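You operate a simulated robot arm through the tools that you are given. There is no shell and no other tool. Be economical: measure what you need, move in short steps, check, and stop when the job is done.

Carry out the task below with a simulated two-armed robot. There is one attempt and no reset: what you move stays moved.

JOB
Cut the mains, pull the red plug and put the socket breaker down.
Fine: main switch off, then wall switch off, then the plug, then the breaker; lay the plug on the wall bench and shut the board door. Where these are worked on the way, their far stop is far enough and under half their travel is too little: board door.
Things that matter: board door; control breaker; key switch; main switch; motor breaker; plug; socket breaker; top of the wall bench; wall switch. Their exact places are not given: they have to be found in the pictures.

The check looks at the end state, three seconds after you hand in, the way a careful person would. Anything else that was tipped, shoved, dropped, spilled or broken makes it a failure.

ROBOT AND FRAMES
Two 7-joint arms with two-finger parallel grippers on one trunk, on a base that drives. Base frame: it is fixed to the floor where the robot stands at the start and does not move with it; the origin is under the middle of the robot, x ahead of it, y to its left, z up. Units: mm, degrees, N and s.
The left shoulder is at the start at [50, 161, 1098], the right one opposite. With the tool pointing down near the work surface each hand reaches from about 100 to 660 mm from the robot's upright axis, wherever it stands, measured 20 degrees to its own side. Places, roughly: board door [-1300, -900, 1300]; control breaker [-1400, -900, 1300]; key switch [500, -100, 1000]; main switch [400, 0, 1000]; motor breaker [-1400, -1000, 1300]; plug [-1500, -500, 1000]; socket breaker [-1400, -800, 1300]; top of the wall bench [-1500, -300, 800]; wall switch [-1500, -600, 1300]. Payload 3.43 kg a hand.
The tool frame of a hand sits at the grasp point between the pads (the TCP): z along the fingers, y along the line on which they close. The tips reach 30 mm beyond it. Largest opening 94 mm; finger width 28, thickness 10; the body of the gripper, 50 by 96 mm, starts 55 mm behind the TCP.
Orientation is that of the tool frame in the base frame, as a unit quaternion [x, y, z, w]. With the fingers straight down and closing along the base's y, the tool's x points along the base's -x, its y along +y and its z along -z.

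CONTROLS
- The arms move only by the tool drive_tool. It takes "left_targets", "right_targets" or both (then of equal length, played together; a hand with none holds still); each is one flat list of numbers, 6 for each row, row after row: the shift along the tool's x, y, z in units of 100 mm (1.0 is 100 mm), then the turn, a rotation vector about the tool's x, y, z in units of 90 degrees (1.0 is 90 degrees). In form: [x, y, z, ax, ay, az, x, y, z, ax, ay, az, ...]. A call has 1 to 10 rows; each row is the pose to reach, as a shift and turn from the pose commanded when the call began, along the tool's axes at that moment. "left_jaw" and "right_jaw" are, for a hand that has rows, the gripper command, from -1 (fully open) to 1 (shut), values between in proportion, set as the call begins (left out, the last holds). A call with a number of a shift or a turn outside -1 to 1 is refused whole. Each row takes 0.2 s and may step no farther than 50 mm and 8.6 degrees from the row before; otherwise, or with a gripper value out of range, the whole call is refused. Where a pose cannot be reached the arm comes as near as it can. A force on the tool above 50 N (or 10 N above the force at the start of the call, whichever is more), or a blocked arm, ends the call early, and 0.2 s more pass. Each finger travels about 45 mm/s and halts on what it meets, pressing with about 31 N; the grip force reading is that of the motor and also rises with nothing between the fingers. The clock runs only during rows and for 0.2 s after the last one: add rows that repeat a pose to give the fingers time. The reply holds the time, the measured pose of the TCP, the force on the tool along the base axes, the opening and the grip force, in the units named above and with some noise, with the torque about the TCP (base axes, N m) and any sound that the robot's microphone picked up, and new pictures: "pictures" is both (left out), scene, wrist or none (wrist: the cameras of the hands that moved).
- Cameras (640 x 400 px; columns grow to the right, rows downward): "scene" is now at [134.5, -4.9, 1248.6]; the picture's right is [-0.07, -1.00, 0.00], its down [-0.31, 0.02, -0.95] and it looks along [0.95, -0.07, -0.31] (base axes); focal length 214 px, centre (320, 200). "left" rides on the left gripper at [76, -14, -103] in its tool frame; the picture's right is [0.18, 0.98, 0.00], its down [-0.75, 0.14, -0.64] and it looks along [-0.63, 0.12, 0.77] (tool axes); focal length 243 px, centre (320, 200). "right" rides on the right gripper at [76, 14, -103] in its tool frame; the picture's right is [-0.18, 0.98, 0.00], its down [-0.75, -0.14, -0.64] and it looks along [-0.63, -0.12, 0.77] (tool axes); focal length 243 px, centre (320, 200).
- raise_lower(by): slides the trunk up (or, below 0, down) by that many mm; the arms and the scene camera ride with it, the base frame stays. It gives what a move gives, with no picture.
- roll_base(legs): drives the robot by 1 to 6 legs, each [ahead, left, turn to the left] in mm, mm and degrees, along the robot's own axes; the way and the turn of a leg run together, so that a leg with both is an arc; at most 1500 mm and 180 degrees a leg. The arms and the cameras ride along, it lands a little off, and it stops where it bumps. It gives what a move gives, and a new picture of the scene camera.
- pan_tilt(pan, tilt): turns the head with the scene camera to pan (to the left, within 80 degrees either way) and tilt (down, from -29 to 69), counted from straight ahead of the robot. It gives what a move gives, and a new picture of the scene camera.
- probe_pixels(camera, pixels): for up to 12 pixels [column, row] of the newest picture of that camera ("zoom" is the newest enlarged one), the place [x, y, z] in the base frame of the surface seen there, good to about 2 mm. The clock stands still meanwhile.
- close_up(camera, box): a new picture of the part [left, top, right, bottom] of that camera's present view, enlarged. The clock stands still meanwhile.
- hand_in(): hands the job in; it is judged then, once.

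Go step by step. Measure first, check grasps and placings, and put right what went wrong. The budget is 80 turns and 260 pictures, counting those below and the enlarged ones. Unless the task says otherwise, let go and move clear before handing in, and close with one line.

The tools are called as name(argument=value, ...) on one line, values as JSON. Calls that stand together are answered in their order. drive_tool: Moves the arms, as the interface text tells. Its arguments: {"type":"object","properties":{"left_targets":{"type":"array","items":{"type":"number"}},"left_jaw":{"type":"number"},"right_targets":{"type":"array","items":{"type":"number"}},"right_jaw":{"type":"number"},"pictures":{"type":"string","enum":["both","scene","wrist","none"]}},"required":[]} The other tools are called the same way: raise_lower (by) slides the trunk up or down; roll_base (legs) drives the base; pan_tilt (pan, tilt) turns the head that bears the scene camera; probe_pixels (camera, pixels) gives the place of the surface under pixels of a picture; close_up (camera, box) takes an enlarged picture of a part of a camera's view; hand_in () hands the job in.

At the start:

```text
t: 0.0
left_ee_pos: [329.5, 108.4, 1216.4]
left_orientation: [-0.001, 1.0, -0.001, 0.002]
left_force: [0.1, -0.1, 0.7]
left_torque: [-0.03, 0.03, 0.01]
left_width: 94.1
left_gripper_force: 0.1
right_ee_pos: [437.1, -182.6, 1181.1]
right_orientation: [0.0, 1.0, 0.0, 0.0]
right_force: [0.1, 0.7, 0.8]
right_torque: [0.0, -0.04, 0.02]
right_width: 93.9
right_gripper_force: 0.1
trunk travel left (down, up): [-125.0, 142.0]
robot x, y, heading: [-2.2, 2.1, 0.0]
head pan, tilt: [-4.0, 18.2]
```

scene: 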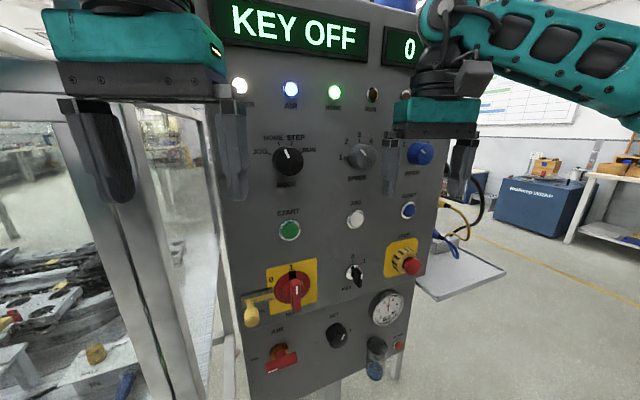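
right: 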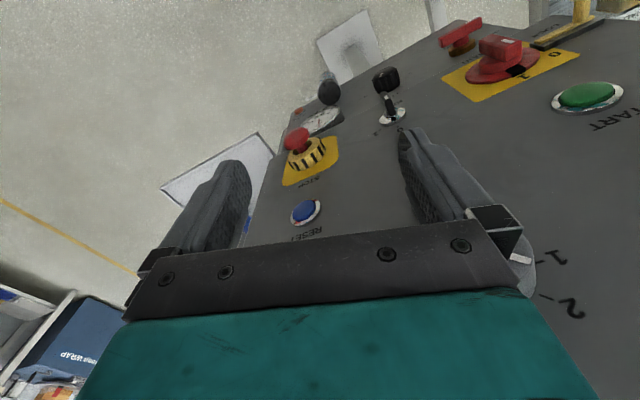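
left: 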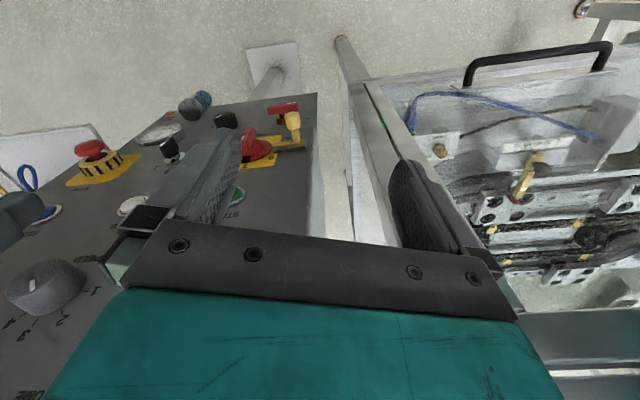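

The scene shows the red main switch on a yellow plate near (293,290) with something yellow at (252,312), and the key switch near (354,272). I'll zoom in and measure first.

close_up(camera="scene", box=[220, 230, 380, 330])

probe_pixels(camera="scene", pixels=[[293, 290], [276, 302], [312, 268], [252, 312], [265, 296], [354, 272], [330, 250], [250, 240], [250, 350], [400, 300], [294, 280], [294, 305]])

```text
4.00 times, centred on (300, 280) of scene
```

zoom: 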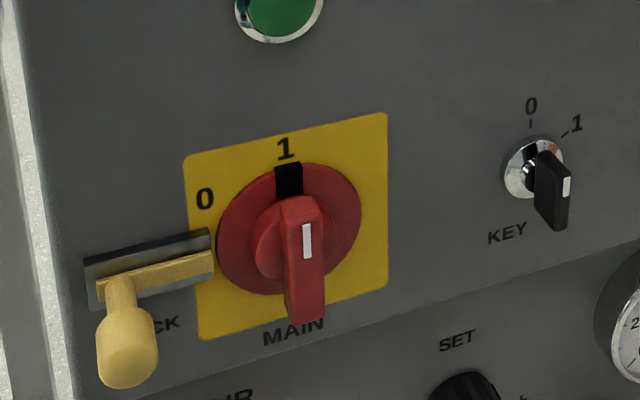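

```text
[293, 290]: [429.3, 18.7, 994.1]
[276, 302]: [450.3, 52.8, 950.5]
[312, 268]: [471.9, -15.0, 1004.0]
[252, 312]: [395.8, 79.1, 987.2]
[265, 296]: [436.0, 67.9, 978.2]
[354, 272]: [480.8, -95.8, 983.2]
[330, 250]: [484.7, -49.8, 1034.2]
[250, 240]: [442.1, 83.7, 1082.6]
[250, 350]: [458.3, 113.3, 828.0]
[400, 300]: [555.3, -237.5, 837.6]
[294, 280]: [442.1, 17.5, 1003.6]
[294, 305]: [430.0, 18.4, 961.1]
```

The main switch points at 1 and a yellow LOCK slide sits beside its dial. I'll measure the panel plane, the handle and the slide in detail.

probe_pixels(camera="zoom", pixels=[[130, 100], [420, 60], [440, 240], [200, 360], [120, 370], [125, 290], [105, 290], [200, 265], [290, 180], [305, 205], [305, 310], [240, 210]])

probe_pixels(camera="zoom", pixels=[[290, 300], [285, 220], [318, 220], [322, 300], [265, 240], [100, 260], [205, 238], [150, 350], [105, 350], [530, 180], [555, 200], [350, 200]])

close_up(camera="left", box=[150, 90, 320, 196])

```text
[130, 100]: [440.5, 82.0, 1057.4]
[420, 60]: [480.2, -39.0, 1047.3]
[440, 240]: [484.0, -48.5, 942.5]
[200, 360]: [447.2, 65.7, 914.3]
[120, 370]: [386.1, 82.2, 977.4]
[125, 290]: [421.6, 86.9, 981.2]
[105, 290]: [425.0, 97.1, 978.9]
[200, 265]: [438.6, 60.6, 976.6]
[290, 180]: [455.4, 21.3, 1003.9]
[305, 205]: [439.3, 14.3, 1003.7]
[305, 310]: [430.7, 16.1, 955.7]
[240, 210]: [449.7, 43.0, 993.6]
```

```text
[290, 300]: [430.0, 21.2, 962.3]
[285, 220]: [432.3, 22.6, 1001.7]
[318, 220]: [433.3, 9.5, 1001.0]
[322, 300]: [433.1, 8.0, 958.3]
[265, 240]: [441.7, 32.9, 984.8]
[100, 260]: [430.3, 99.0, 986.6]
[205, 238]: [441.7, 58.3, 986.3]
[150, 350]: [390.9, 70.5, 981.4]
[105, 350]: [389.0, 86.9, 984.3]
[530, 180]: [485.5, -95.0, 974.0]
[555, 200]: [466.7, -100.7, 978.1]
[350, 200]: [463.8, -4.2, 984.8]
```

```text
3.76 times, centred on (235, 143) of left
```

zoom: 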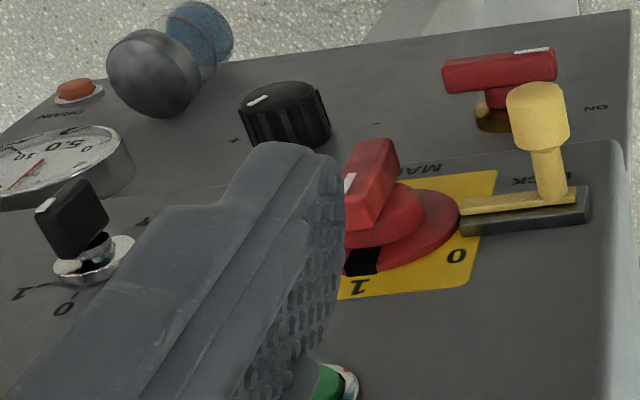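

The upper panel is vertical with its inward normal about (0.95, 0.31, 0), and the main handle is a vertical bar centred near [432,15,980], standing 29 mm out. I'll bring the right hand back and pitch it level.

drive_tool(right_targets=[0.1, 0.03, 0.08, 0, -0.09, 0, 0.2, 0.06, 0.16, 0, -0.18, 0, 0.3, 0.09, 0.24, 0, -0.27, 0, 0.4, 0.12, 0.32, 0, -0.36, 0, 0.5, 0.15, 0.4, 0, -0.45, 0, 0.6, 0.18, 0.48, 0, -0.54, 0, 0.7, 0.21, 0.56, 0, -0.63, 0, 0.8, 0.24, 0.64, 0, -0.72, 0, 0.9, 0.27, 0.72, 0, -0.81, 0, 1.0, 0.3, 0.8, 0, -0.9, 0], right_jaw=0)

close_up(camera="scene", box=[200, 0, 440, 150])

```text
t: 2.2
left_ee_pos: [331.1, 109.1, 1214.6]
left_orientation: [-0.002, 1.0, -0.001, 0.0]
left_force: [-0.3, 0.2, 0.6]
left_torque: [-0.05, 0.01, 0.03]
left_width: 94.0
left_gripper_force: 0.1
right_ee_pos: [406.6, -93.3, 1134.5]
right_orientation: [0.0, 0.76, 0.0, 0.649]
right_force: [-0.5, 0.7, 0.6]
right_torque: [0.01, 0.01, -0.01]
right_width: 46.9
right_gripper_force: 0.0
right hand out of reach, approached as far as the arm can: row 7, 8, 9, 10
trunk travel left (down, up): [-125.0, 142.0]
robot x, y, heading: [-2.7, 1.5, 0.0]
head pan, tilt: [-4.0, 18.2]
```

scene: 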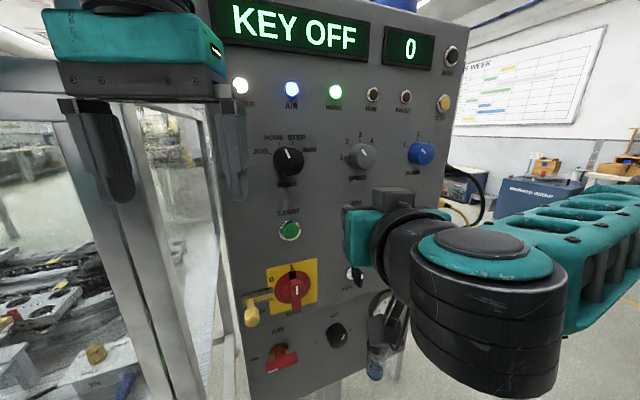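
right: 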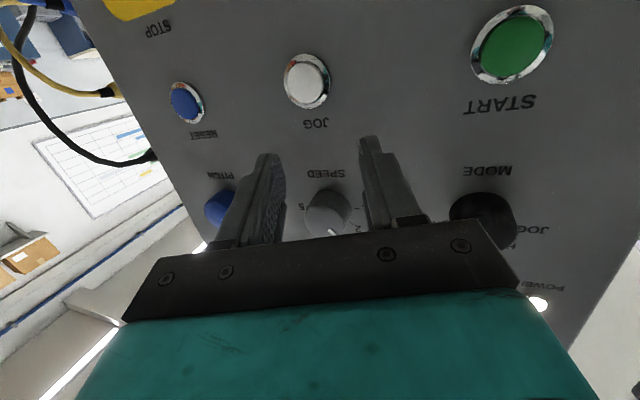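

```text
2.67 times, centred on (320, 75) of scene
```

zoom: 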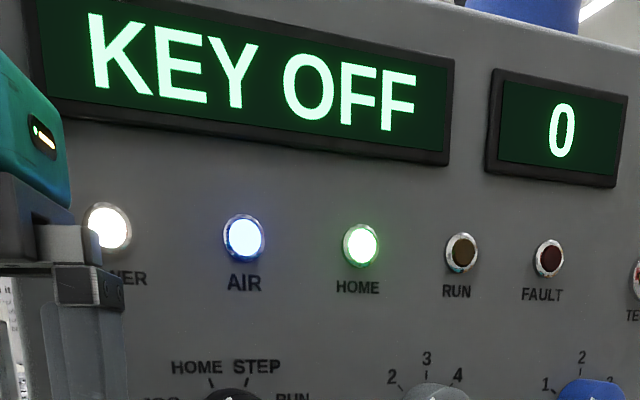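

The right hand stopped short, being too close to the body for a level pose. I'll back the base off 170 mm.

roll_base(legs=[[-170, 0, 0]])

drive_tool(right_targets=[0, 0, 0, 0, 0, 0], pictures="none")

```text
t: 3.7
left_ee_pos: [160.5, 107.7, 1215.8]
left_orientation: [0.001, 1.0, -0.001, 0.001]
left_force: [0.2, 0.2, -0.4]
left_torque: [-0.01, 0.0, -0.01]
left_width: 94.0
left_gripper_force: 0.1
right_ee_pos: [237.0, -94.7, 1133.8]
right_orientation: [0.002, 0.76, -0.001, 0.65]
right_force: [0.5, -0.3, -0.2]
right_torque: [-0.02, 0.0, -0.02]
right_width: 47.2
right_gripper_force: 0.0
trunk travel left (down, up): [-125.0, 142.0]
robot x, y, heading: [-169.9, 0.8, -0.2]
head pan, tilt: [-4.0, 18.2]
```

scene: 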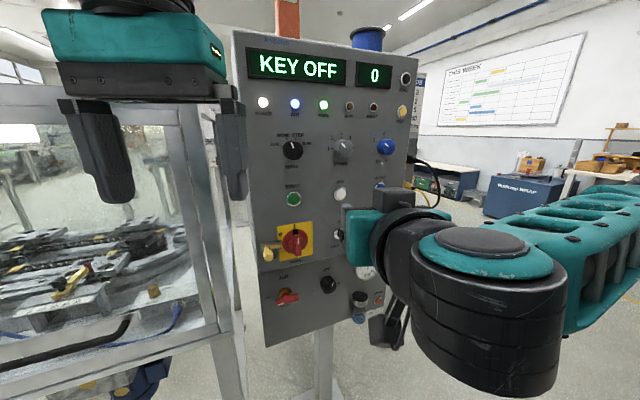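

```text
t: 4.1
left_ee_pos: [160.6, 108.0, 1215.2]
left_orientation: [0.001, 1.0, -0.001, 0.0]
left_force: [0.2, -0.6, -0.1]
left_torque: [0.02, -0.04, -0.03]
left_width: 94.0
left_gripper_force: 0.0
right_ee_pos: [236.2, -95.9, 1133.3]
right_orientation: [0.003, 0.76, -0.002, 0.65]
right_force: [0.7, 0.2, 0.1]
right_torque: [-0.03, -0.01, -0.01]
right_width: 47.3
right_gripper_force: 0.1
trunk travel left (down, up): [-125.0, 142.0]
robot x, y, heading: [-164.6, -0.8, -0.0]
head pan, tilt: [-4.0, 18.2]
```

The hand is now free at [236,-96,1133]. I'll level it, yaw 18° to face the panel, and come halfway.

drive_tool(right_targets=[0.134, 0.084, 0.134, -0.04, -0.02, -0.003, 0.268, 0.168, 0.268, -0.08, -0.04, -0.006, 0.402, 0.252, 0.402, -0.121, -0.06, -0.01, 0.536, 0.336, 0.536, -0.162, -0.08, -0.013, 0.67, 0.42, 0.67, -0.202, -0.099, -0.016], pictures="none")

```text
t: 5.3
left_ee_pos: [161.5, 108.0, 1215.7]
left_orientation: [0.001, 1.0, -0.001, 0.0]
left_force: [1.2, -0.4, 0.0]
left_torque: [0.01, -0.02, -0.01]
left_width: 93.9
left_gripper_force: 0.0
right_ee_pos: [273.9, -24.3, 1066.6]
right_orientation: [-0.108, 0.699, 0.108, 0.698]
right_force: [-0.8, 0.0, -0.3]
right_torque: [-0.06, 0.0, -0.02]
right_width: 47.0
right_gripper_force: 0.0
right hand out of reach, approached as far as the arm can: row 4, 5
trunk travel left (down, up): [-125.0, 142.0]
robot x, y, heading: [-166.2, -0.9, 0.0]
head pan, tilt: [-4.0, 18.2]
```

Orientation is right; now on to the pre-grasp about 70 mm short of the handle.

drive_tool(right_targets=[0.0, -0.03, 0.3, 0, 0, 0, 0.2, -0.06, 0.6, 0, 0, 0, 0.45, -0.12, 0.75, 0, 0, 0, 0.7, -0.12, 0.75, 0, 0, 0, 0.87, -0.12, 0.75, 0, 0, 0])

```text
t: 6.5
left_ee_pos: [160.1, 108.2, 1214.3]
left_orientation: [0.001, 1.0, -0.001, 0.001]
left_force: [0.0, 0.5, 0.7]
left_torque: [0.0, 0.01, 0.05]
left_width: 94.1
left_gripper_force: 0.1
right_ee_pos: [320.9, 31.6, 1014.7]
right_orientation: [-0.109, 0.7, 0.109, 0.698]
right_force: [0.1, -0.4, 0.0]
right_torque: [-0.01, -0.01, 0.02]
right_width: 46.9
right_gripper_force: 0.1
right hand out of reach, approached as far as the arm can: row 1, 2, 3, 4, 5
trunk travel left (down, up): [-125.0, 142.0]
robot x, y, heading: [-171.8, -1.9, -0.3]
head pan, tilt: [-4.0, 18.2]
```

scene: 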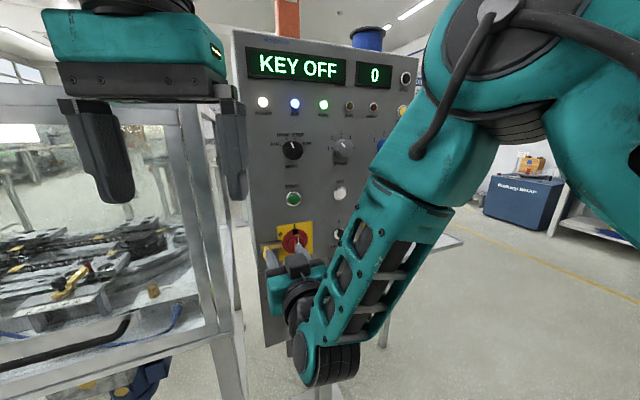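
right: 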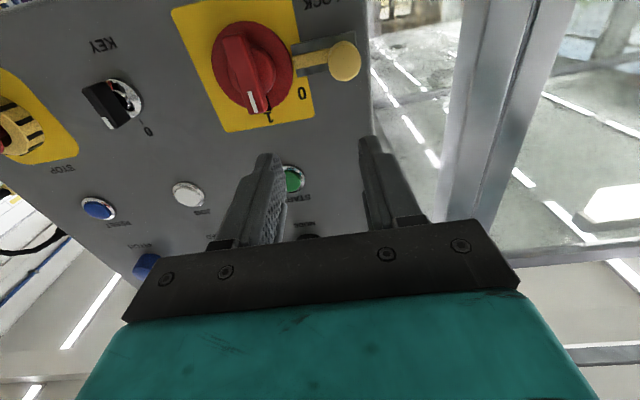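

The level pose across the body is at the limit of reach; turning the base 18° to face the panel squarely would fix that. I'll measure the clearances on the left first.

probe_pixels(camera="scene", pixels=[[185, 150], [210, 330], [150, 345], [30, 250], [60, 390], [40, 100], [235, 360], [460, 240], [225, 300], [180, 250]])

```text
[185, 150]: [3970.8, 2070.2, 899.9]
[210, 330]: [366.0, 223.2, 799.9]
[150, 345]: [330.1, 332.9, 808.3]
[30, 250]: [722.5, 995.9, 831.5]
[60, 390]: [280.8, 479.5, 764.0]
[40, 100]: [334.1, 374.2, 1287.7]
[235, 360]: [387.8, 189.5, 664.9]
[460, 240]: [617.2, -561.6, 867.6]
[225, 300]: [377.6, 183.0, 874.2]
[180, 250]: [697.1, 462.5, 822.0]
```

The machine frame is around x≈330–370 on the left. I'll back off 120 mm and then turn left 18° so the robot is square to the panel.

roll_base(legs=[[-120, 0, 0], [0, 0, 18.2]])

```text
t: 8.7
left_ee_pos: [-7.9, 204.7, 1215.0]
left_orientation: [-0.157, 0.988, -0.002, 0.001]
left_force: [0.1, -0.4, -0.3]
left_torque: [0.04, 0.02, 0.01]
left_width: 94.0
left_gripper_force: 0.0
right_ee_pos: [168.2, 183.7, 1015.9]
right_orientation: [-0.218, 0.674, 0.218, 0.671]
right_force: [-0.3, 0.1, 0.4]
right_torque: [-0.02, -0.02, -0.01]
right_width: 47.1
right_gripper_force: 0.0
trunk travel left (down, up): [-125.0, 142.0]
robot x, y, heading: [-290.4, -0.0, 18.3]
head pan, tilt: [-4.0, 18.2]
```

scene: 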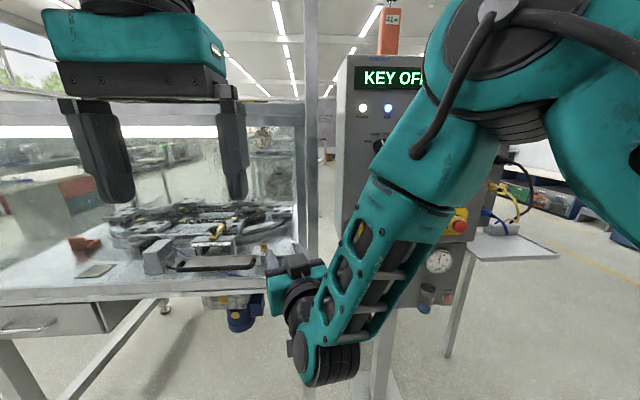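

Square to the panel now; I'll yaw the hand back and bring it to the right, in front of the right shoulder.

drive_tool(right_targets=[0, -0.25, -0.1, 0.05, 0, 0, 0, -0.5, -0.2, 0.1, 0, 0, 0, -0.75, -0.3, 0.15, 0, 0, 0.1, -1.0, -0.4, 0.201, 0, 0], pictures="none")

drive_tool(right_targets=[0, -0.25, 0, 0, 0, 0, 0, -0.5, 0, 0, 0, 0, 0.1, -0.75, 0, 0, 0, 0, 0.1, -0.9, 0, 0, 0, 0])

```text
t: 9.7
left_ee_pos: [-6.8, 207.0, 1214.3]
left_orientation: [-0.158, 0.987, 0.0, 0.0]
left_force: [0.5, 0.0, -0.8]
left_torque: [-0.03, -0.01, -0.01]
left_width: 94.1
left_gripper_force: 0.1
right_ee_pos: [195.2, 78.0, 1004.5]
right_orientation: [-0.108, 0.7, 0.108, 0.698]
right_force: [-0.5, 0.0, 0.2]
right_torque: [-0.01, 0.01, 0.0]
right_width: 46.8
right_gripper_force: 0.1
trunk travel left (down, up): [-125.0, 142.0]
robot x, y, heading: [-287.3, 3.6, 17.8]
head pan, tilt: [-4.0, 18.2]
```

```text
t: 10.7
left_ee_pos: [-7.9, 205.0, 1214.8]
left_orientation: [-0.157, 0.988, 0.0, 0.001]
left_force: [-0.3, 0.5, -0.5]
left_torque: [0.01, -0.01, 0.02]
left_width: 94.1
left_gripper_force: 0.0
right_ee_pos: [193.3, 45.7, 1017.3]
right_orientation: [-0.108, 0.701, 0.107, 0.697]
right_force: [0.6, 1.0, -0.9]
right_torque: [0.02, -0.05, 0.0]
right_width: 47.2
right_gripper_force: 0.0
right hand out of reach, approached as far as the arm can: row 1, 2, 3, 4
trunk travel left (down, up): [-125.0, 142.0]
robot x, y, heading: [-287.6, -1.4, 17.9]
head pan, tilt: [-4.0, 18.2]
```

scene: 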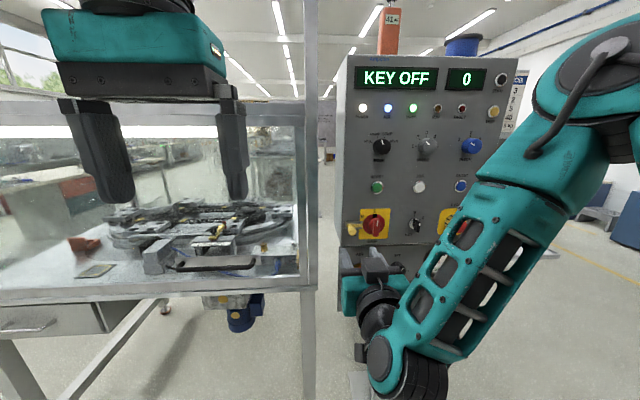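
right: 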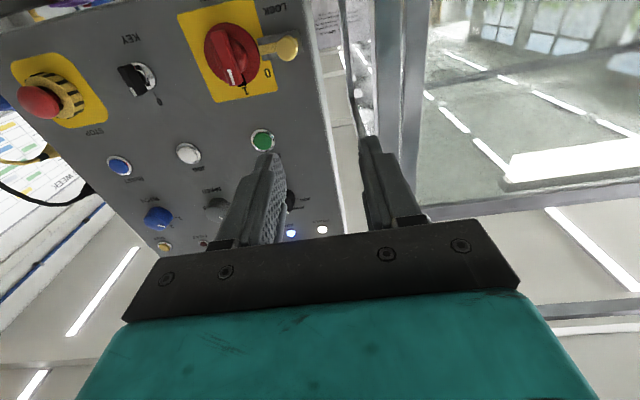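

Reach is limited on the near side, so I'll push the hand farther forward and down and see whether it frees up.

drive_tool(right_targets=[0.0, 0, 0.2, 0, 0, 0, 0.1, 0, 0.4, 0, 0, 0, 0.2, 0, 0.6, 0, 0, 0, 0.37, 0, 0.8, 0, 0, 0], pictures="none")

```text
t: 11.7
left_ee_pos: [-7.5, 205.3, 1214.5]
left_orientation: [-0.157, 0.988, -0.002, 0.0]
left_force: [0.0, -0.5, -0.3]
left_torque: [-0.03, 0.01, -0.02]
left_width: 94.0
left_gripper_force: 0.1
right_ee_pos: [252.9, 97.0, 996.8]
right_orientation: [-0.106, 0.702, 0.105, 0.696]
right_force: [-0.1, 0.2, 0.6]
right_torque: [0.01, 0.04, 0.01]
right_width: 47.0
right_gripper_force: 0.1
right hand out of reach, approached as far as the arm can: row 1, 2, 3, 4
trunk travel left (down, up): [-125.0, 142.0]
robot x, y, heading: [-284.9, 1.3, 18.0]
head pan, tilt: [-4.0, 18.2]
```

The forearm comes down too steeply for a level wrist, so I'll lower the trunk 110 mm to bring the shoulder to handle height, then raise the hand relative to it.

raise_lower(by=-110)

drive_tool(right_targets=[-0.3, 0, 0, 0, 0, 0, -0.6, -0.15, 0, 0, 0, 0, -0.9, -0.3, 0, 0, 0, 0, -0.93, -0.45, 0, 0, 0, 0])

```text
t: 13.1
left_ee_pos: [-8.2, 203.8, 1106.1]
left_orientation: [-0.157, 0.988, -0.001, 0.002]
left_force: [0.0, 0.7, -0.1]
left_torque: [-0.01, 0.04, 0.01]
left_width: 93.9
left_gripper_force: 0.0
right_ee_pos: [252.8, 96.9, 887.7]
right_orientation: [-0.106, 0.702, 0.105, 0.696]
right_force: [-0.8, 0.0, -0.1]
right_torque: [-0.01, -0.02, 0.04]
right_width: 47.3
right_gripper_force: 0.0
trunk travel left (down, up): [-15.0, 252.0]
robot x, y, heading: [-289.3, 0.9, 17.9]
head pan, tilt: [-4.0, 18.2]
```

```text
t: 14.1
left_ee_pos: [-8.3, 205.9, 1105.6]
left_orientation: [-0.158, 0.988, 0.0, 0.001]
left_force: [0.4, 0.9, 0.3]
left_torque: [-0.03, -0.01, -0.01]
left_width: 93.9
left_gripper_force: 0.0
right_ee_pos: [266.3, 52.0, 978.3]
right_orientation: [-0.106, 0.702, 0.104, 0.696]
right_force: [0.2, -0.2, 0.0]
right_torque: [-0.01, 0.02, 0.0]
right_width: 46.9
right_gripper_force: 0.0
trunk travel left (down, up): [-15.0, 252.0]
robot x, y, heading: [-287.1, 2.6, 18.2]
head pan, tilt: [-4.0, 18.2]
```

scene: 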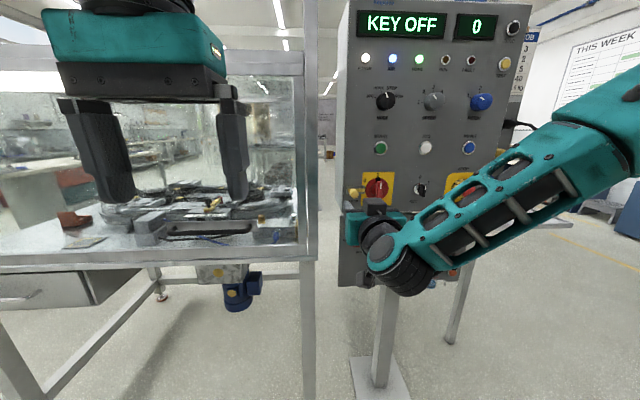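
right: 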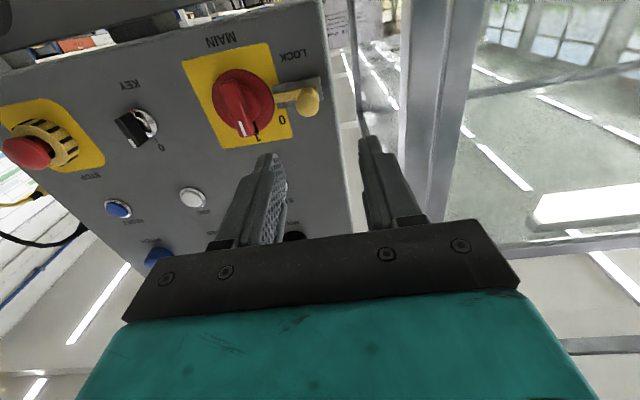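

It can hold the level pose now. I'll align laterally with the handle and close to about 70 mm.

drive_tool(right_targets=[0, -0.3, 0, 0, 0, 0, 0, -0.6, 0.1, 0, 0, 0, 0, -0.86, 0.3, 0, 0, 0, 0, -0.86, 0.6, 0, 0, 0])

close_up(camera="right", box=[180, 20, 400, 200])

```text
t: 15.1
left_ee_pos: [-7.0, 204.8, 1104.8]
left_orientation: [-0.157, 0.988, 0.0, -0.001]
left_force: [0.0, -0.4, 0.6]
left_torque: [0.0, 0.0, -0.02]
left_width: 94.0
left_gripper_force: 0.0
right_ee_pos: [335.1, 21.0, 1016.4]
right_orientation: [-0.098, 0.712, 0.094, 0.688]
right_force: [0.3, -1.0, 0.4]
right_torque: [-0.02, 0.0, 0.01]
right_width: 47.0
right_gripper_force: 0.0
right hand out of reach, approached as far as the arm can: row 1, 2, 3, 4
trunk travel left (down, up): [-15.0, 252.0]
robot x, y, heading: [-290.2, 1.9, 18.2]
head pan, tilt: [-4.0, 18.2]
```

scene: 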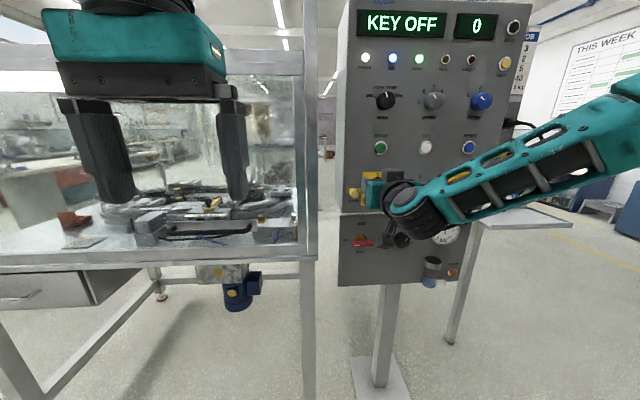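
right: 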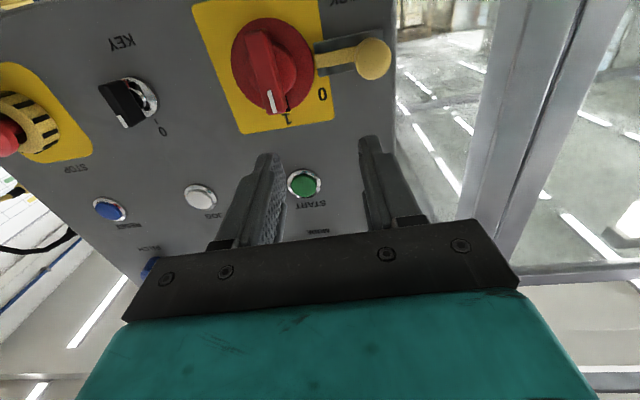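

```text
2.22 times, centred on (290, 110) of right
```

zoom: 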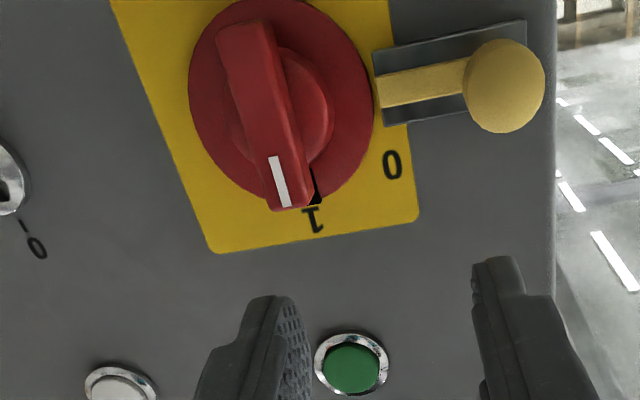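

The outer reach limit shifted the hand to [335,21,1016]. I'll draw it back to the comfortable place, correct the small tilt, and use the base for the approach.

drive_tool(right_targets=[0.12, 0.15, -0.3, -0.01, -0.007, 0, 0.25, 0.35, -0.65, -0.02, -0.014, 0, 0.36, 0.5, -0.75, -0.029, -0.021, 0], pictures="none")

```text
t: 15.9
left_ee_pos: [-7.4, 204.5, 1105.0]
left_orientation: [-0.158, 0.987, 0.0, 0.001]
left_force: [0.6, 0.1, 0.1]
left_torque: [0.0, -0.03, 0.0]
left_width: 93.8
left_gripper_force: 0.1
right_ee_pos: [246.0, 55.7, 986.9]
right_orientation: [-0.118, 0.69, 0.12, 0.704]
right_force: [0.0, 0.3, -0.9]
right_torque: [0.03, 0.0, -0.02]
right_width: 47.1
right_gripper_force: 0.0
right hand out of reach, approached as far as the arm can: row 1, 2, 3
trunk travel left (down, up): [-15.0, 252.0]
robot x, y, heading: [-287.5, 2.9, 18.3]
head pan, tilt: [-4.0, 18.2]
```

Moving right is what hits the wrist limit, so I'll keep the hand a little left of there and check it holds.

drive_tool(right_targets=[0.03, 0.15, 0.1, 0.006, 0.006, 0, 0.07, 0.3, 0.2, 0.013, 0.013, 0, 0.07, 0.3, 0.2, 0.013, 0.013, 0], pictures="none")

```text
t: 16.7
left_ee_pos: [-7.1, 205.2, 1105.0]
left_orientation: [-0.157, 0.988, -0.001, 0.001]
left_force: [0.4, 0.7, 0.0]
left_torque: [-0.01, 0.02, 0.0]
left_width: 94.0
left_gripper_force: 0.0
right_ee_pos: [254.3, 93.1, 982.3]
right_orientation: [-0.114, 0.697, 0.114, 0.699]
right_force: [0.9, 0.5, -0.3]
right_torque: [-0.04, -0.02, 0.02]
right_width: 47.3
right_gripper_force: 0.1
trunk travel left (down, up): [-15.0, 252.0]
robot x, y, heading: [-286.6, -2.4, 18.1]
head pan, tilt: [-4.0, 18.2]
```

Reachable now. I'll use the base: 129 mm right, then 65 mm ahead, leaving about 60 mm to the grasp.

roll_base(legs=[[0, -129, 0], [65, 0, 0]])

drive_tool(right_targets=[0, 0, 0, 0, 0, 0], pictures="wrist")

```text
t: 18.6
left_ee_pos: [91.6, 102.4, 1105.4]
left_orientation: [-0.158, 0.987, 0.0, 0.0]
left_force: [0.0, 0.7, 0.2]
left_torque: [0.03, -0.01, 0.03]
left_width: 94.0
left_gripper_force: 0.0
right_ee_pos: [354.6, -11.6, 982.7]
right_orientation: [-0.115, 0.697, 0.114, 0.699]
right_force: [1.0, 0.4, 0.1]
right_torque: [-0.02, 0.03, -0.03]
right_width: 46.9
right_gripper_force: 0.1
trunk travel left (down, up): [-15.0, 252.0]
robot x, y, heading: [-186.6, -103.9, 17.9]
head pan, tilt: [-4.0, 18.2]
```

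scene: 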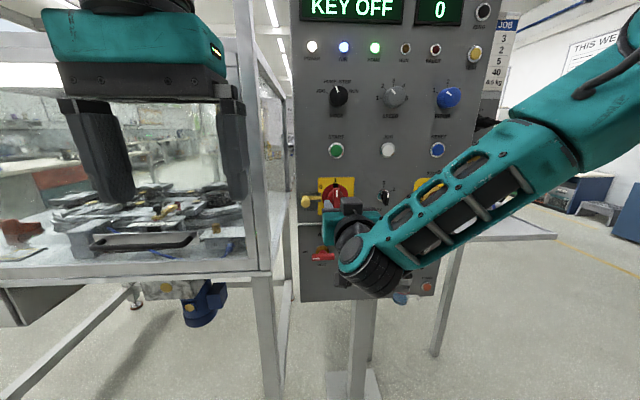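

```text
t: 19.0
left_ee_pos: [91.5, 101.2, 1104.5]
left_orientation: [-0.157, 0.988, -0.001, 0.001]
left_force: [0.2, 0.3, 0.5]
left_torque: [-0.01, -0.01, 0.02]
left_width: 93.9
left_gripper_force: 0.0
right_ee_pos: [355.1, -13.1, 982.1]
right_orientation: [-0.114, 0.696, 0.114, 0.7]
right_force: [0.1, 0.2, 1.1]
right_torque: [-0.01, 0.01, 0.01]
right_width: 47.0
right_gripper_force: 0.0
trunk travel left (down, up): [-15.0, 252.0]
robot x, y, heading: [-191.2, -104.2, 18.1]
head pan, tilt: [-4.0, 18.2]
```

right: 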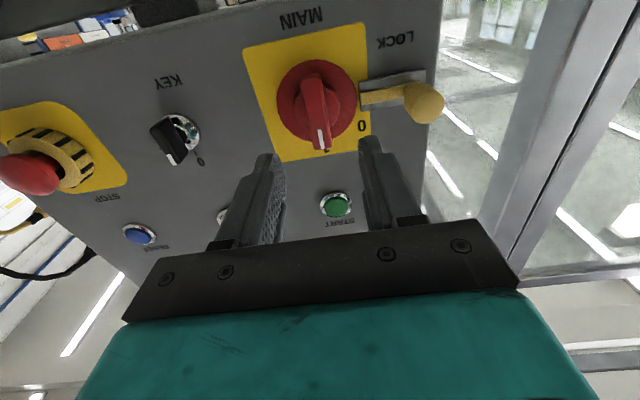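

The handle lies between the finger lines. I'll check its place once more with this nearer camera.

probe_pixels(camera="right", pixels=[[321, 140], [316, 110], [312, 82], [304, 110], [330, 110], [300, 85], [290, 130], [255, 60], [425, 100], [375, 97]])

close_up(camera="right", box=[240, 20, 460, 180])

```text
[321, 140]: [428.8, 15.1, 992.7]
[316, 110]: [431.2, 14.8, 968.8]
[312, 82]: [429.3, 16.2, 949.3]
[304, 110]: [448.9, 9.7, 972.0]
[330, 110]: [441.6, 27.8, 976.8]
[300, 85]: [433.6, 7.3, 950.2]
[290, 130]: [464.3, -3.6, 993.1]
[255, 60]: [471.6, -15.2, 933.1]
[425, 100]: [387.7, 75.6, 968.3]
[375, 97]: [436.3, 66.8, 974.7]
```

```text
2.50 times, centred on (350, 100) of right
```

zoom: 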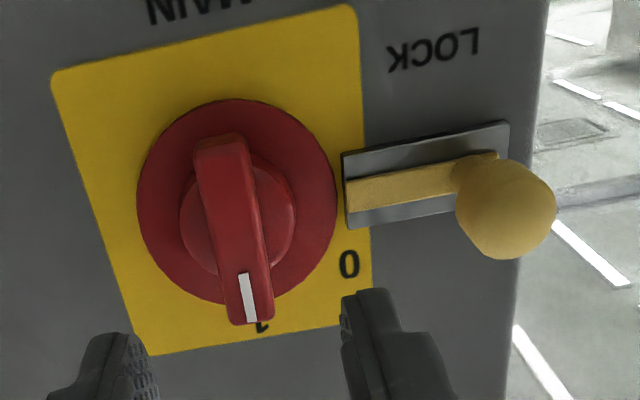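

Handle front centre is [429,15,977] and the lock bolt is drawn back from the dial. I'll advance 62 mm and close on the handle.

drive_tool(right_targets=[0.04, 0.03, 0.2, 0, 0, 0, 0.04, 0.03, 0.4, 0, 0, 0, 0.04, 0.03, 0.55, 0, 0, 0, 0.04, 0.03, 0.62, 0, 0, 0], pictures="none")

drive_tool(right_targets=[0, 0, 0, 0, 0, 0, 0, 0, 0, 0, 0, 0, 0, 0, 0, 0, 0, 0, 0, 0, 0, 0, 0, 0], right_jaw=1, pictures="wrist")

```text
t: 20.0
left_ee_pos: [92.6, 100.8, 1105.6]
left_orientation: [-0.157, 0.988, 0.0, 0.001]
left_force: [-0.3, -0.2, 0.2]
left_torque: [0.0, 0.02, 0.04]
left_width: 94.1
left_gripper_force: 0.0
right_ee_pos: [413.2, 9.6, 977.4]
right_orientation: [-0.114, 0.697, 0.113, 0.699]
right_force: [-0.5, 0.2, -0.3]
right_torque: [0.0, -0.02, -0.01]
right_width: 47.0
right_gripper_force: 0.1
trunk travel left (down, up): [-15.0, 252.0]
robot x, y, heading: [-186.3, -100.8, 17.7]
head pan, tilt: [-4.0, 18.2]
```

```text
t: 21.0
left_ee_pos: [93.8, 100.9, 1106.3]
left_orientation: [-0.157, 0.988, 0.0, 0.001]
left_force: [-0.7, 1.1, 0.1]
left_torque: [0.03, 0.0, 0.0]
left_width: 94.2
left_gripper_force: 0.0
right_ee_pos: [413.3, 8.1, 977.3]
right_orientation: [-0.111, 0.696, 0.113, 0.7]
right_force: [1.9, -14.8, 0.2]
right_torque: [-0.11, 0.01, -0.84]
right_width: 15.8
right_gripper_force: 44.9
trunk travel left (down, up): [-15.0, 252.0]
robot x, y, heading: [-188.8, -101.1, 18.1]
head pan, tilt: [-4.0, 18.2]
```

right: 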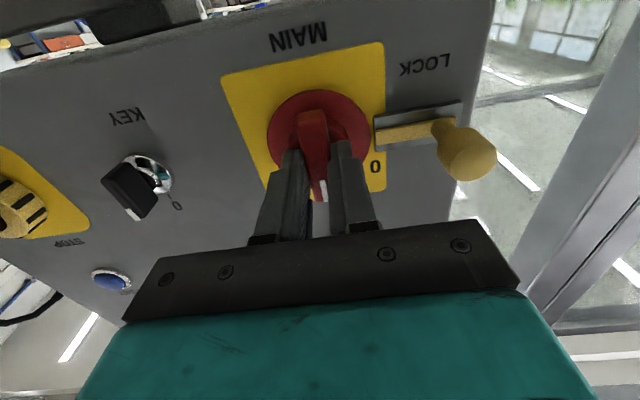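

Gripped at 15.8 mm with a 15 N side load, so I'll recentre 4 mm to the right and turn counter-clockwise (toward 0) 40° as a first step.

drive_tool(right_targets=[0, -0.03, 0, 0, 0, 0, 0, -0.04, 0, 0, 0, -0.08, 0, -0.04, 0, 0, 0, -0.16, 0, -0.04, 0, 0, 0, -0.24, 0, -0.04, 0, 0, 0, -0.32, 0, -0.04, 0, 0, 0, -0.4, 0, -0.04, 0, 0, 0, -0.44, 0, -0.04, 0, 0, 0, -0.44], pictures="wrist")

```text
t: 22.8
left_ee_pos: [92.8, 101.6, 1104.0]
left_orientation: [-0.157, 0.988, -0.001, 0.0]
left_force: [0.7, -0.5, 0.2]
left_torque: [0.01, 0.02, 0.01]
left_width: 93.6
left_gripper_force: 0.0
right_ee_pos: [413.6, 8.9, 977.7]
right_orientation: [-0.346, 0.616, -0.128, 0.696]
right_force: [5.7, 6.8, -3.1]
right_torque: [-0.01, 0.12, -0.56]
right_width: 16.0
right_gripper_force: 44.8
trunk travel left (down, up): [-15.0, 252.0]
robot x, y, heading: [-188.6, -104.3, 18.0]
head pan, tilt: [-4.0, 18.2]
```

right: 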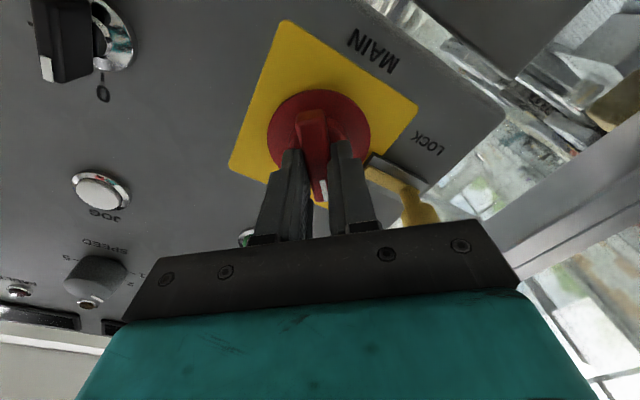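

The handle follows freely. I'll carry on another 25°, watching for the stop.

drive_tool(right_targets=[0, 0, 0, 0, 0, -0.07, 0, 0, 0, 0, 0, -0.14, 0, 0, 0, 0, 0, -0.21, 0, 0, 0, 0, 0, -0.27, 0, 0, 0, 0, 0, -0.27], pictures="both")

```text
t: 24.0
left_ee_pos: [91.6, 103.4, 1104.4]
left_orientation: [-0.156, 0.988, -0.001, 0.0]
left_force: [1.3, 0.4, -0.1]
left_torque: [0.0, -0.02, 0.0]
left_width: 94.1
left_gripper_force: 0.1
right_ee_pos: [412.6, 9.7, 975.6]
right_orientation: [-0.469, 0.53, -0.272, 0.652]
right_force: [-3.5, 12.7, -9.6]
right_torque: [-0.08, 0.31, -0.77]
right_width: 15.6
right_gripper_force: 44.7
trunk travel left (down, up): [-15.0, 252.0]
robot x, y, heading: [-189.4, -100.6, 18.0]
head pan, tilt: [-4.0, 18.2]
```

scene: 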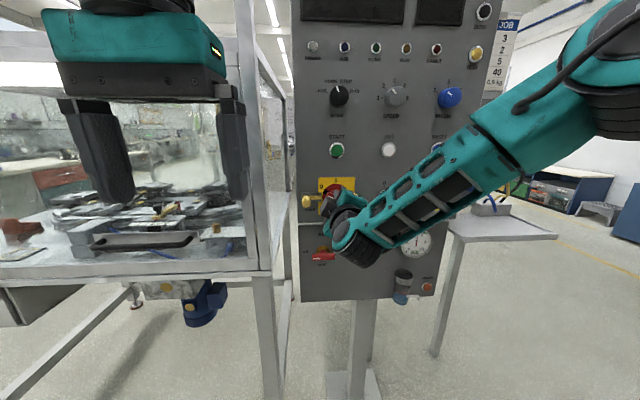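
right: 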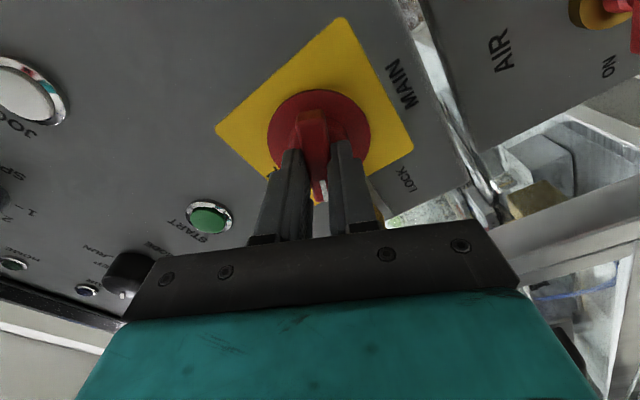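

The displays and lamps have gone dark, so the mains are off. I'll let go, back away along the tool axis, and look where the pointer stands.

drive_tool(right_targets=[0, 0, 0, 0, 0, 0, 0, 0, 0, 0, 0, 0, 0, 0, 0, 0, 0, 0, 0, 0, -0.3, 0, 0, 0.05, 0, 0, -0.6, 0, 0, 0.12, 0, 0, -0.8, 0, 0, 0.2], right_jaw=0, pictures="both")

close_up(camera="right", box=[200, 0, 440, 180])

```text
t: 25.4
left_ee_pos: [92.6, 101.5, 1104.5]
left_orientation: [-0.157, 0.988, 0.0, 0.001]
left_force: [-0.3, -0.5, 0.3]
left_torque: [-0.02, -0.03, -0.01]
left_width: 94.1
left_gripper_force: 0.0
right_ee_pos: [338.5, -18.0, 979.5]
right_orientation: [-0.375, 0.598, -0.167, 0.689]
right_force: [-0.6, -1.1, -0.6]
right_torque: [0.02, 0.0, 0.02]
right_width: 47.0
right_gripper_force: 0.1
trunk travel left (down, up): [-15.0, 252.0]
robot x, y, heading: [-185.5, -105.8, 18.1]
head pan, tilt: [-4.0, 18.2]
```

scene: 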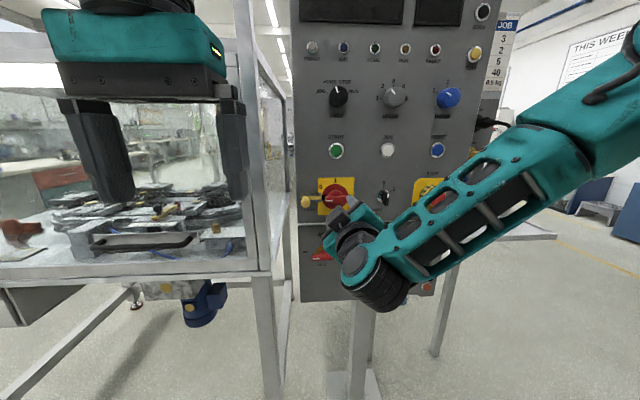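
right: 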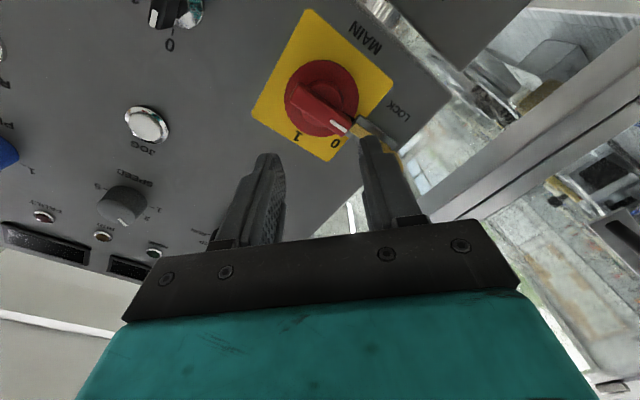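

```text
2.22 times, centred on (320, 90) of right
```

zoom: 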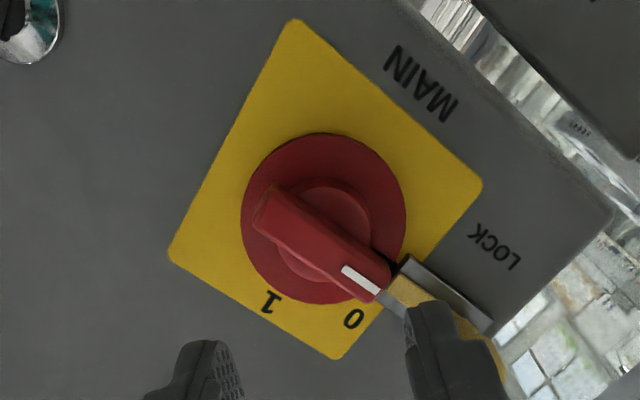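

The pointer now stands at 0 with the switch dead. I'll back away from the panel and turn right toward the wall behind, in steps.

roll_base(legs=[[-250, 0, 0], [0, 0, -100]])

pan_tilt(pan=-75, tilt=15)

```text
t: 31.5
left_ee_pos: [-279.8, -495.5, 1106.4]
left_orientation: [0.661, 0.75, -0.002, 0.0]
left_force: [-0.8, -0.9, -0.6]
left_torque: [-0.01, 0.01, -0.03]
left_width: 94.1
left_gripper_force: 0.0
right_ee_pos: [-444.3, -713.9, 977.7]
right_orientation: [0.221, 0.67, -0.637, 0.31]
right_force: [0.2, 0.4, 0.7]
right_torque: [-0.01, 0.0, -0.01]
right_width: 47.1
right_gripper_force: 0.2
trunk travel left (down, up): [-15.0, 252.0]
robot x, y, heading: [-429.7, -182.3, -82.9]
head pan, tilt: [-4.0, 18.2]
```

scene: 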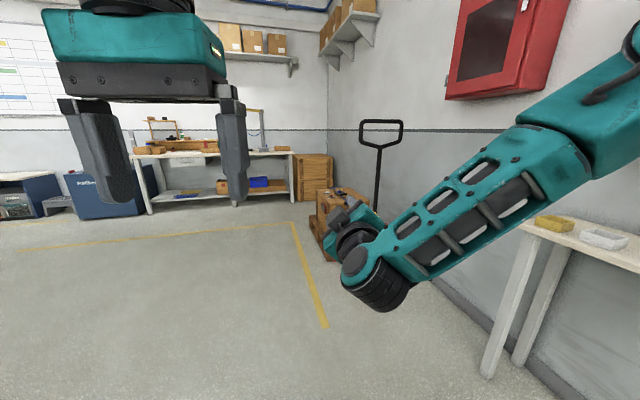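

```text
t: 32.9
left_ee_pos: [-280.5, -495.6, 1105.3]
left_orientation: [0.661, 0.75, -0.001, 0.001]
left_force: [-0.3, -0.3, -0.3]
left_torque: [-0.01, 0.0, 0.03]
left_width: 93.9
left_gripper_force: 0.0
right_ee_pos: [-443.4, -715.1, 978.3]
right_orientation: [0.221, 0.67, -0.638, 0.309]
right_force: [-0.5, 0.5, -0.3]
right_torque: [0.04, -0.01, -0.02]
right_width: 46.9
right_gripper_force: 0.1
trunk travel left (down, up): [-15.0, 252.0]
robot x, y, heading: [-430.8, -180.6, -82.9]
head pan, tilt: [-75.0, 15.0]
```

scene: 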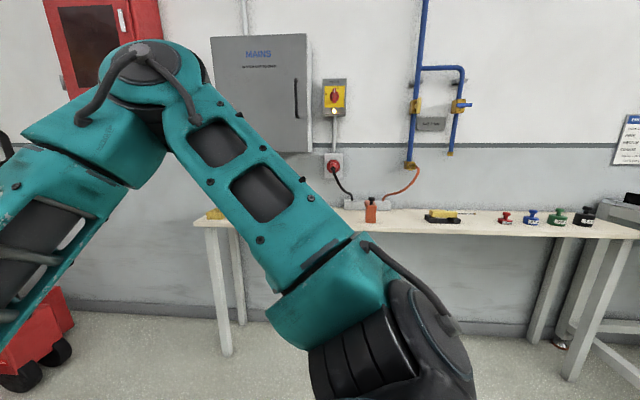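

The wall is visible: the MAINS board (260,95), a wall switch (334,97), the red plug (333,165) and the bench. I'll zoom and measure.

close_up(camera="scene", box=[200, 20, 440, 230])

probe_pixels(camera="scene", pixels=[[215, 45], [305, 40], [308, 150], [297, 98], [335, 96], [334, 111], [333, 166], [345, 185], [380, 60], [350, 225], [450, 228], [240, 160]])

```text
1.90 times, centred on (320, 125) of scene
```

zoom: 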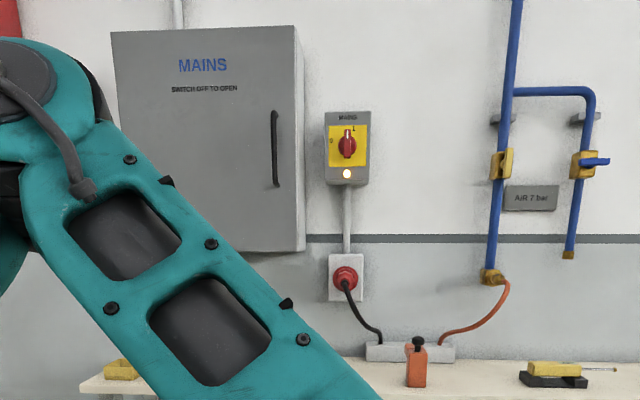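

```text
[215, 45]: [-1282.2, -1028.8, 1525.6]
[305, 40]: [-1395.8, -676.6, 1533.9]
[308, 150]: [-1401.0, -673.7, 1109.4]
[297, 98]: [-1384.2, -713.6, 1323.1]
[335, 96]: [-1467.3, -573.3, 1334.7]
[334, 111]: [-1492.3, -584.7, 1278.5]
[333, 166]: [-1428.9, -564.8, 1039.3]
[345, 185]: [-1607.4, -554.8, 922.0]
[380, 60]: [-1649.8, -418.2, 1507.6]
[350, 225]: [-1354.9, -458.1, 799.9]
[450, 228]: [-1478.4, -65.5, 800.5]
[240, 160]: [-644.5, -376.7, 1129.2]
```

The door reads "SWITCH OFF TO OPEN", and the wall faces along (0.95,0.31). I'll turn to face it squarely, move ahead, and straighten the hand's roll on the way.

roll_base(legs=[[0, 0, -79.2], [220, 140, 0]])

raise_lower(by=240)

pan_tilt(pan=0, tilt=15)

```text
t: 38.2
left_ee_pos: [-872.1, -585.9, 1105.0]
left_orientation: [0.988, 0.156, -0.001, -0.001]
left_force: [0.5, 1.0, 1.0]
left_torque: [0.01, -0.02, -0.01]
left_width: 94.1
left_gripper_force: 0.1
right_ee_pos: [-1119.1, -466.8, 978.0]
right_orientation: [-0.597, -0.376, 0.688, 0.169]
right_force: [0.0, 0.3, -0.1]
right_torque: [-0.01, 0.01, 0.0]
right_width: 47.0
right_gripper_force: 0.0
trunk travel left (down, up): [-15.0, 252.0]
robot x, y, heading: [-590.9, -378.6, -162.0]
head pan, tilt: [-75.0, 15.0]
```

scene: 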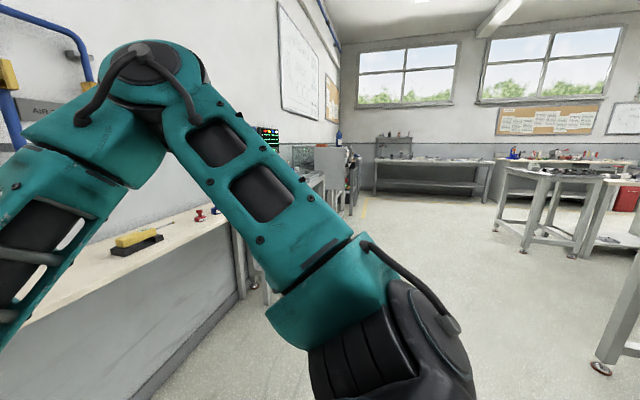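

```text
t: 40.7
left_ee_pos: [-872.9, -584.9, 1345.5]
left_orientation: [0.988, 0.157, -0.001, -0.001]
left_force: [0.3, 0.3, 0.9]
left_torque: [-0.02, 0.0, -0.02]
left_width: 93.9
left_gripper_force: 0.0
right_ee_pos: [-1119.4, -465.4, 1217.7]
right_orientation: [-0.597, -0.376, 0.688, 0.168]
right_force: [0.1, -0.1, 0.6]
right_torque: [0.02, 0.02, -0.03]
right_width: 46.7
right_gripper_force: 0.0
trunk travel left (down, up): [-255.0, 12.0]
robot x, y, heading: [-592.6, -382.8, -162.3]
head pan, tilt: [-75.0, 15.0]
```

```text
t: 42.1
left_ee_pos: [-873.0, -584.8, 1345.2]
left_orientation: [0.988, 0.157, -0.001, -0.001]
left_force: [0.0, 0.0, -0.2]
left_torque: [-0.02, 0.04, 0.01]
left_width: 93.7
left_gripper_force: 0.1
right_ee_pos: [-1118.6, -466.9, 1217.3]
right_orientation: [-0.597, -0.376, 0.688, 0.168]
right_force: [0.8, 0.1, -1.0]
right_torque: [0.0, 0.03, 0.0]
right_width: 47.0
right_gripper_force: 0.1
trunk travel left (down, up): [-255.0, 12.0]
robot x, y, heading: [-594.8, -377.7, -162.1]
head pan, tilt: [0.0, 15.0]
```

scene: 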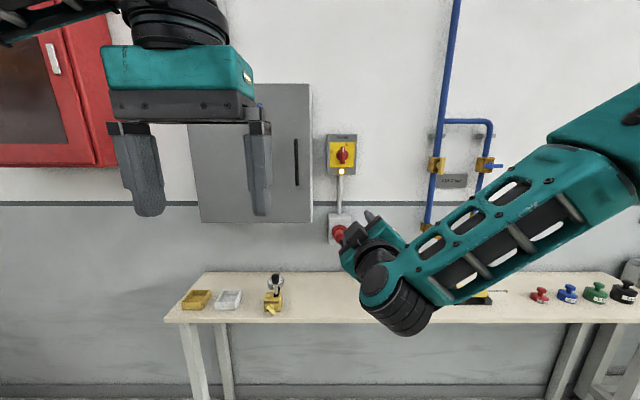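

Squarely facing the wall now. Zooming on the wall switch and plug.

close_up(camera="scene", box=[280, 120, 400, 260])

probe_pixels(camera="zoom", pixels=[[320, 175], [325, 60], [250, 200]])

probe_pixels(camera="scene", pixels=[[343, 154], [343, 148], [343, 162], [330, 138], [355, 172], [339, 232], [332, 240], [296, 162], [311, 100], [190, 320], [270, 318], [310, 290]])

```text
2.86 times, centred on (340, 190) of scene
```

zoom: 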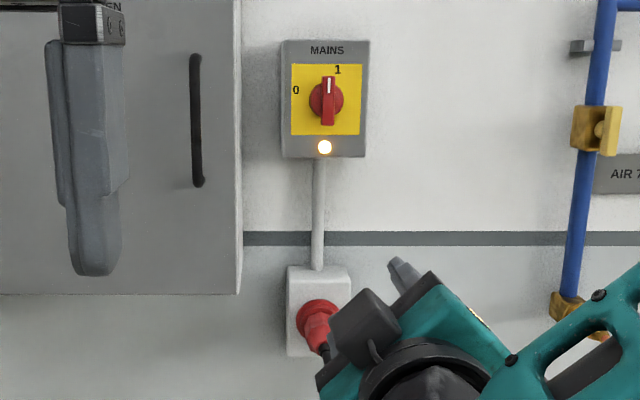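

```text
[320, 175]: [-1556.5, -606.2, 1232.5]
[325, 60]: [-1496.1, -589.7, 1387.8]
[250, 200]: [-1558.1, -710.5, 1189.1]
```

```text
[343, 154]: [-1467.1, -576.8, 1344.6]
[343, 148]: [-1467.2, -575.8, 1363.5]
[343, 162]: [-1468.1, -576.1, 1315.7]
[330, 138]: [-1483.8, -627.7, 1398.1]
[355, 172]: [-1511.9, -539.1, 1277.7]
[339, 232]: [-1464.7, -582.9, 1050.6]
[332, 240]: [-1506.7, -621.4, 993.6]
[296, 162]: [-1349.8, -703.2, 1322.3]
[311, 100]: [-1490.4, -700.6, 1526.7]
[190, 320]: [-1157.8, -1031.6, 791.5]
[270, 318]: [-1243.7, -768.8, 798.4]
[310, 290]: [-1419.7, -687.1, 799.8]
```

The wall switch stands at 1 just like the main, its handle front at [-1467,-576,1339]. I'll straighten the hand's roll and raise it about 100 mm before driving in.

drive_tool(right_targets=[-0.1, -0.1, 0, 0, 0, 0.085, -0.22, -0.22, 0, 0, 0, 0.17, -0.34, -0.35, 0, 0, 0, 0.255, -0.46, -0.48, 0, 0, 0, 0.34, -0.58, -0.6, 0, 0, 0, 0.425, -0.695, -0.719, 0, 0, 0, 0.51], pictures="none")

```text
t: 43.5
left_ee_pos: [-871.6, -585.7, 1344.4]
left_orientation: [0.988, 0.156, -0.001, 0.0]
left_force: [0.5, 0.4, -0.6]
left_torque: [0.0, 0.0, 0.01]
left_width: 94.1
left_gripper_force: 0.0
right_ee_pos: [-1119.2, -464.8, 1317.1]
right_orientation: [-0.697, -0.113, 0.699, -0.114]
right_force: [-0.5, -0.3, 0.1]
right_torque: [-0.03, 0.0, -0.02]
right_width: 47.1
right_gripper_force: 0.1
trunk travel left (down, up): [-255.0, 12.0]
robot x, y, heading: [-592.4, -382.5, -161.7]
head pan, tilt: [0.0, 15.0]
```

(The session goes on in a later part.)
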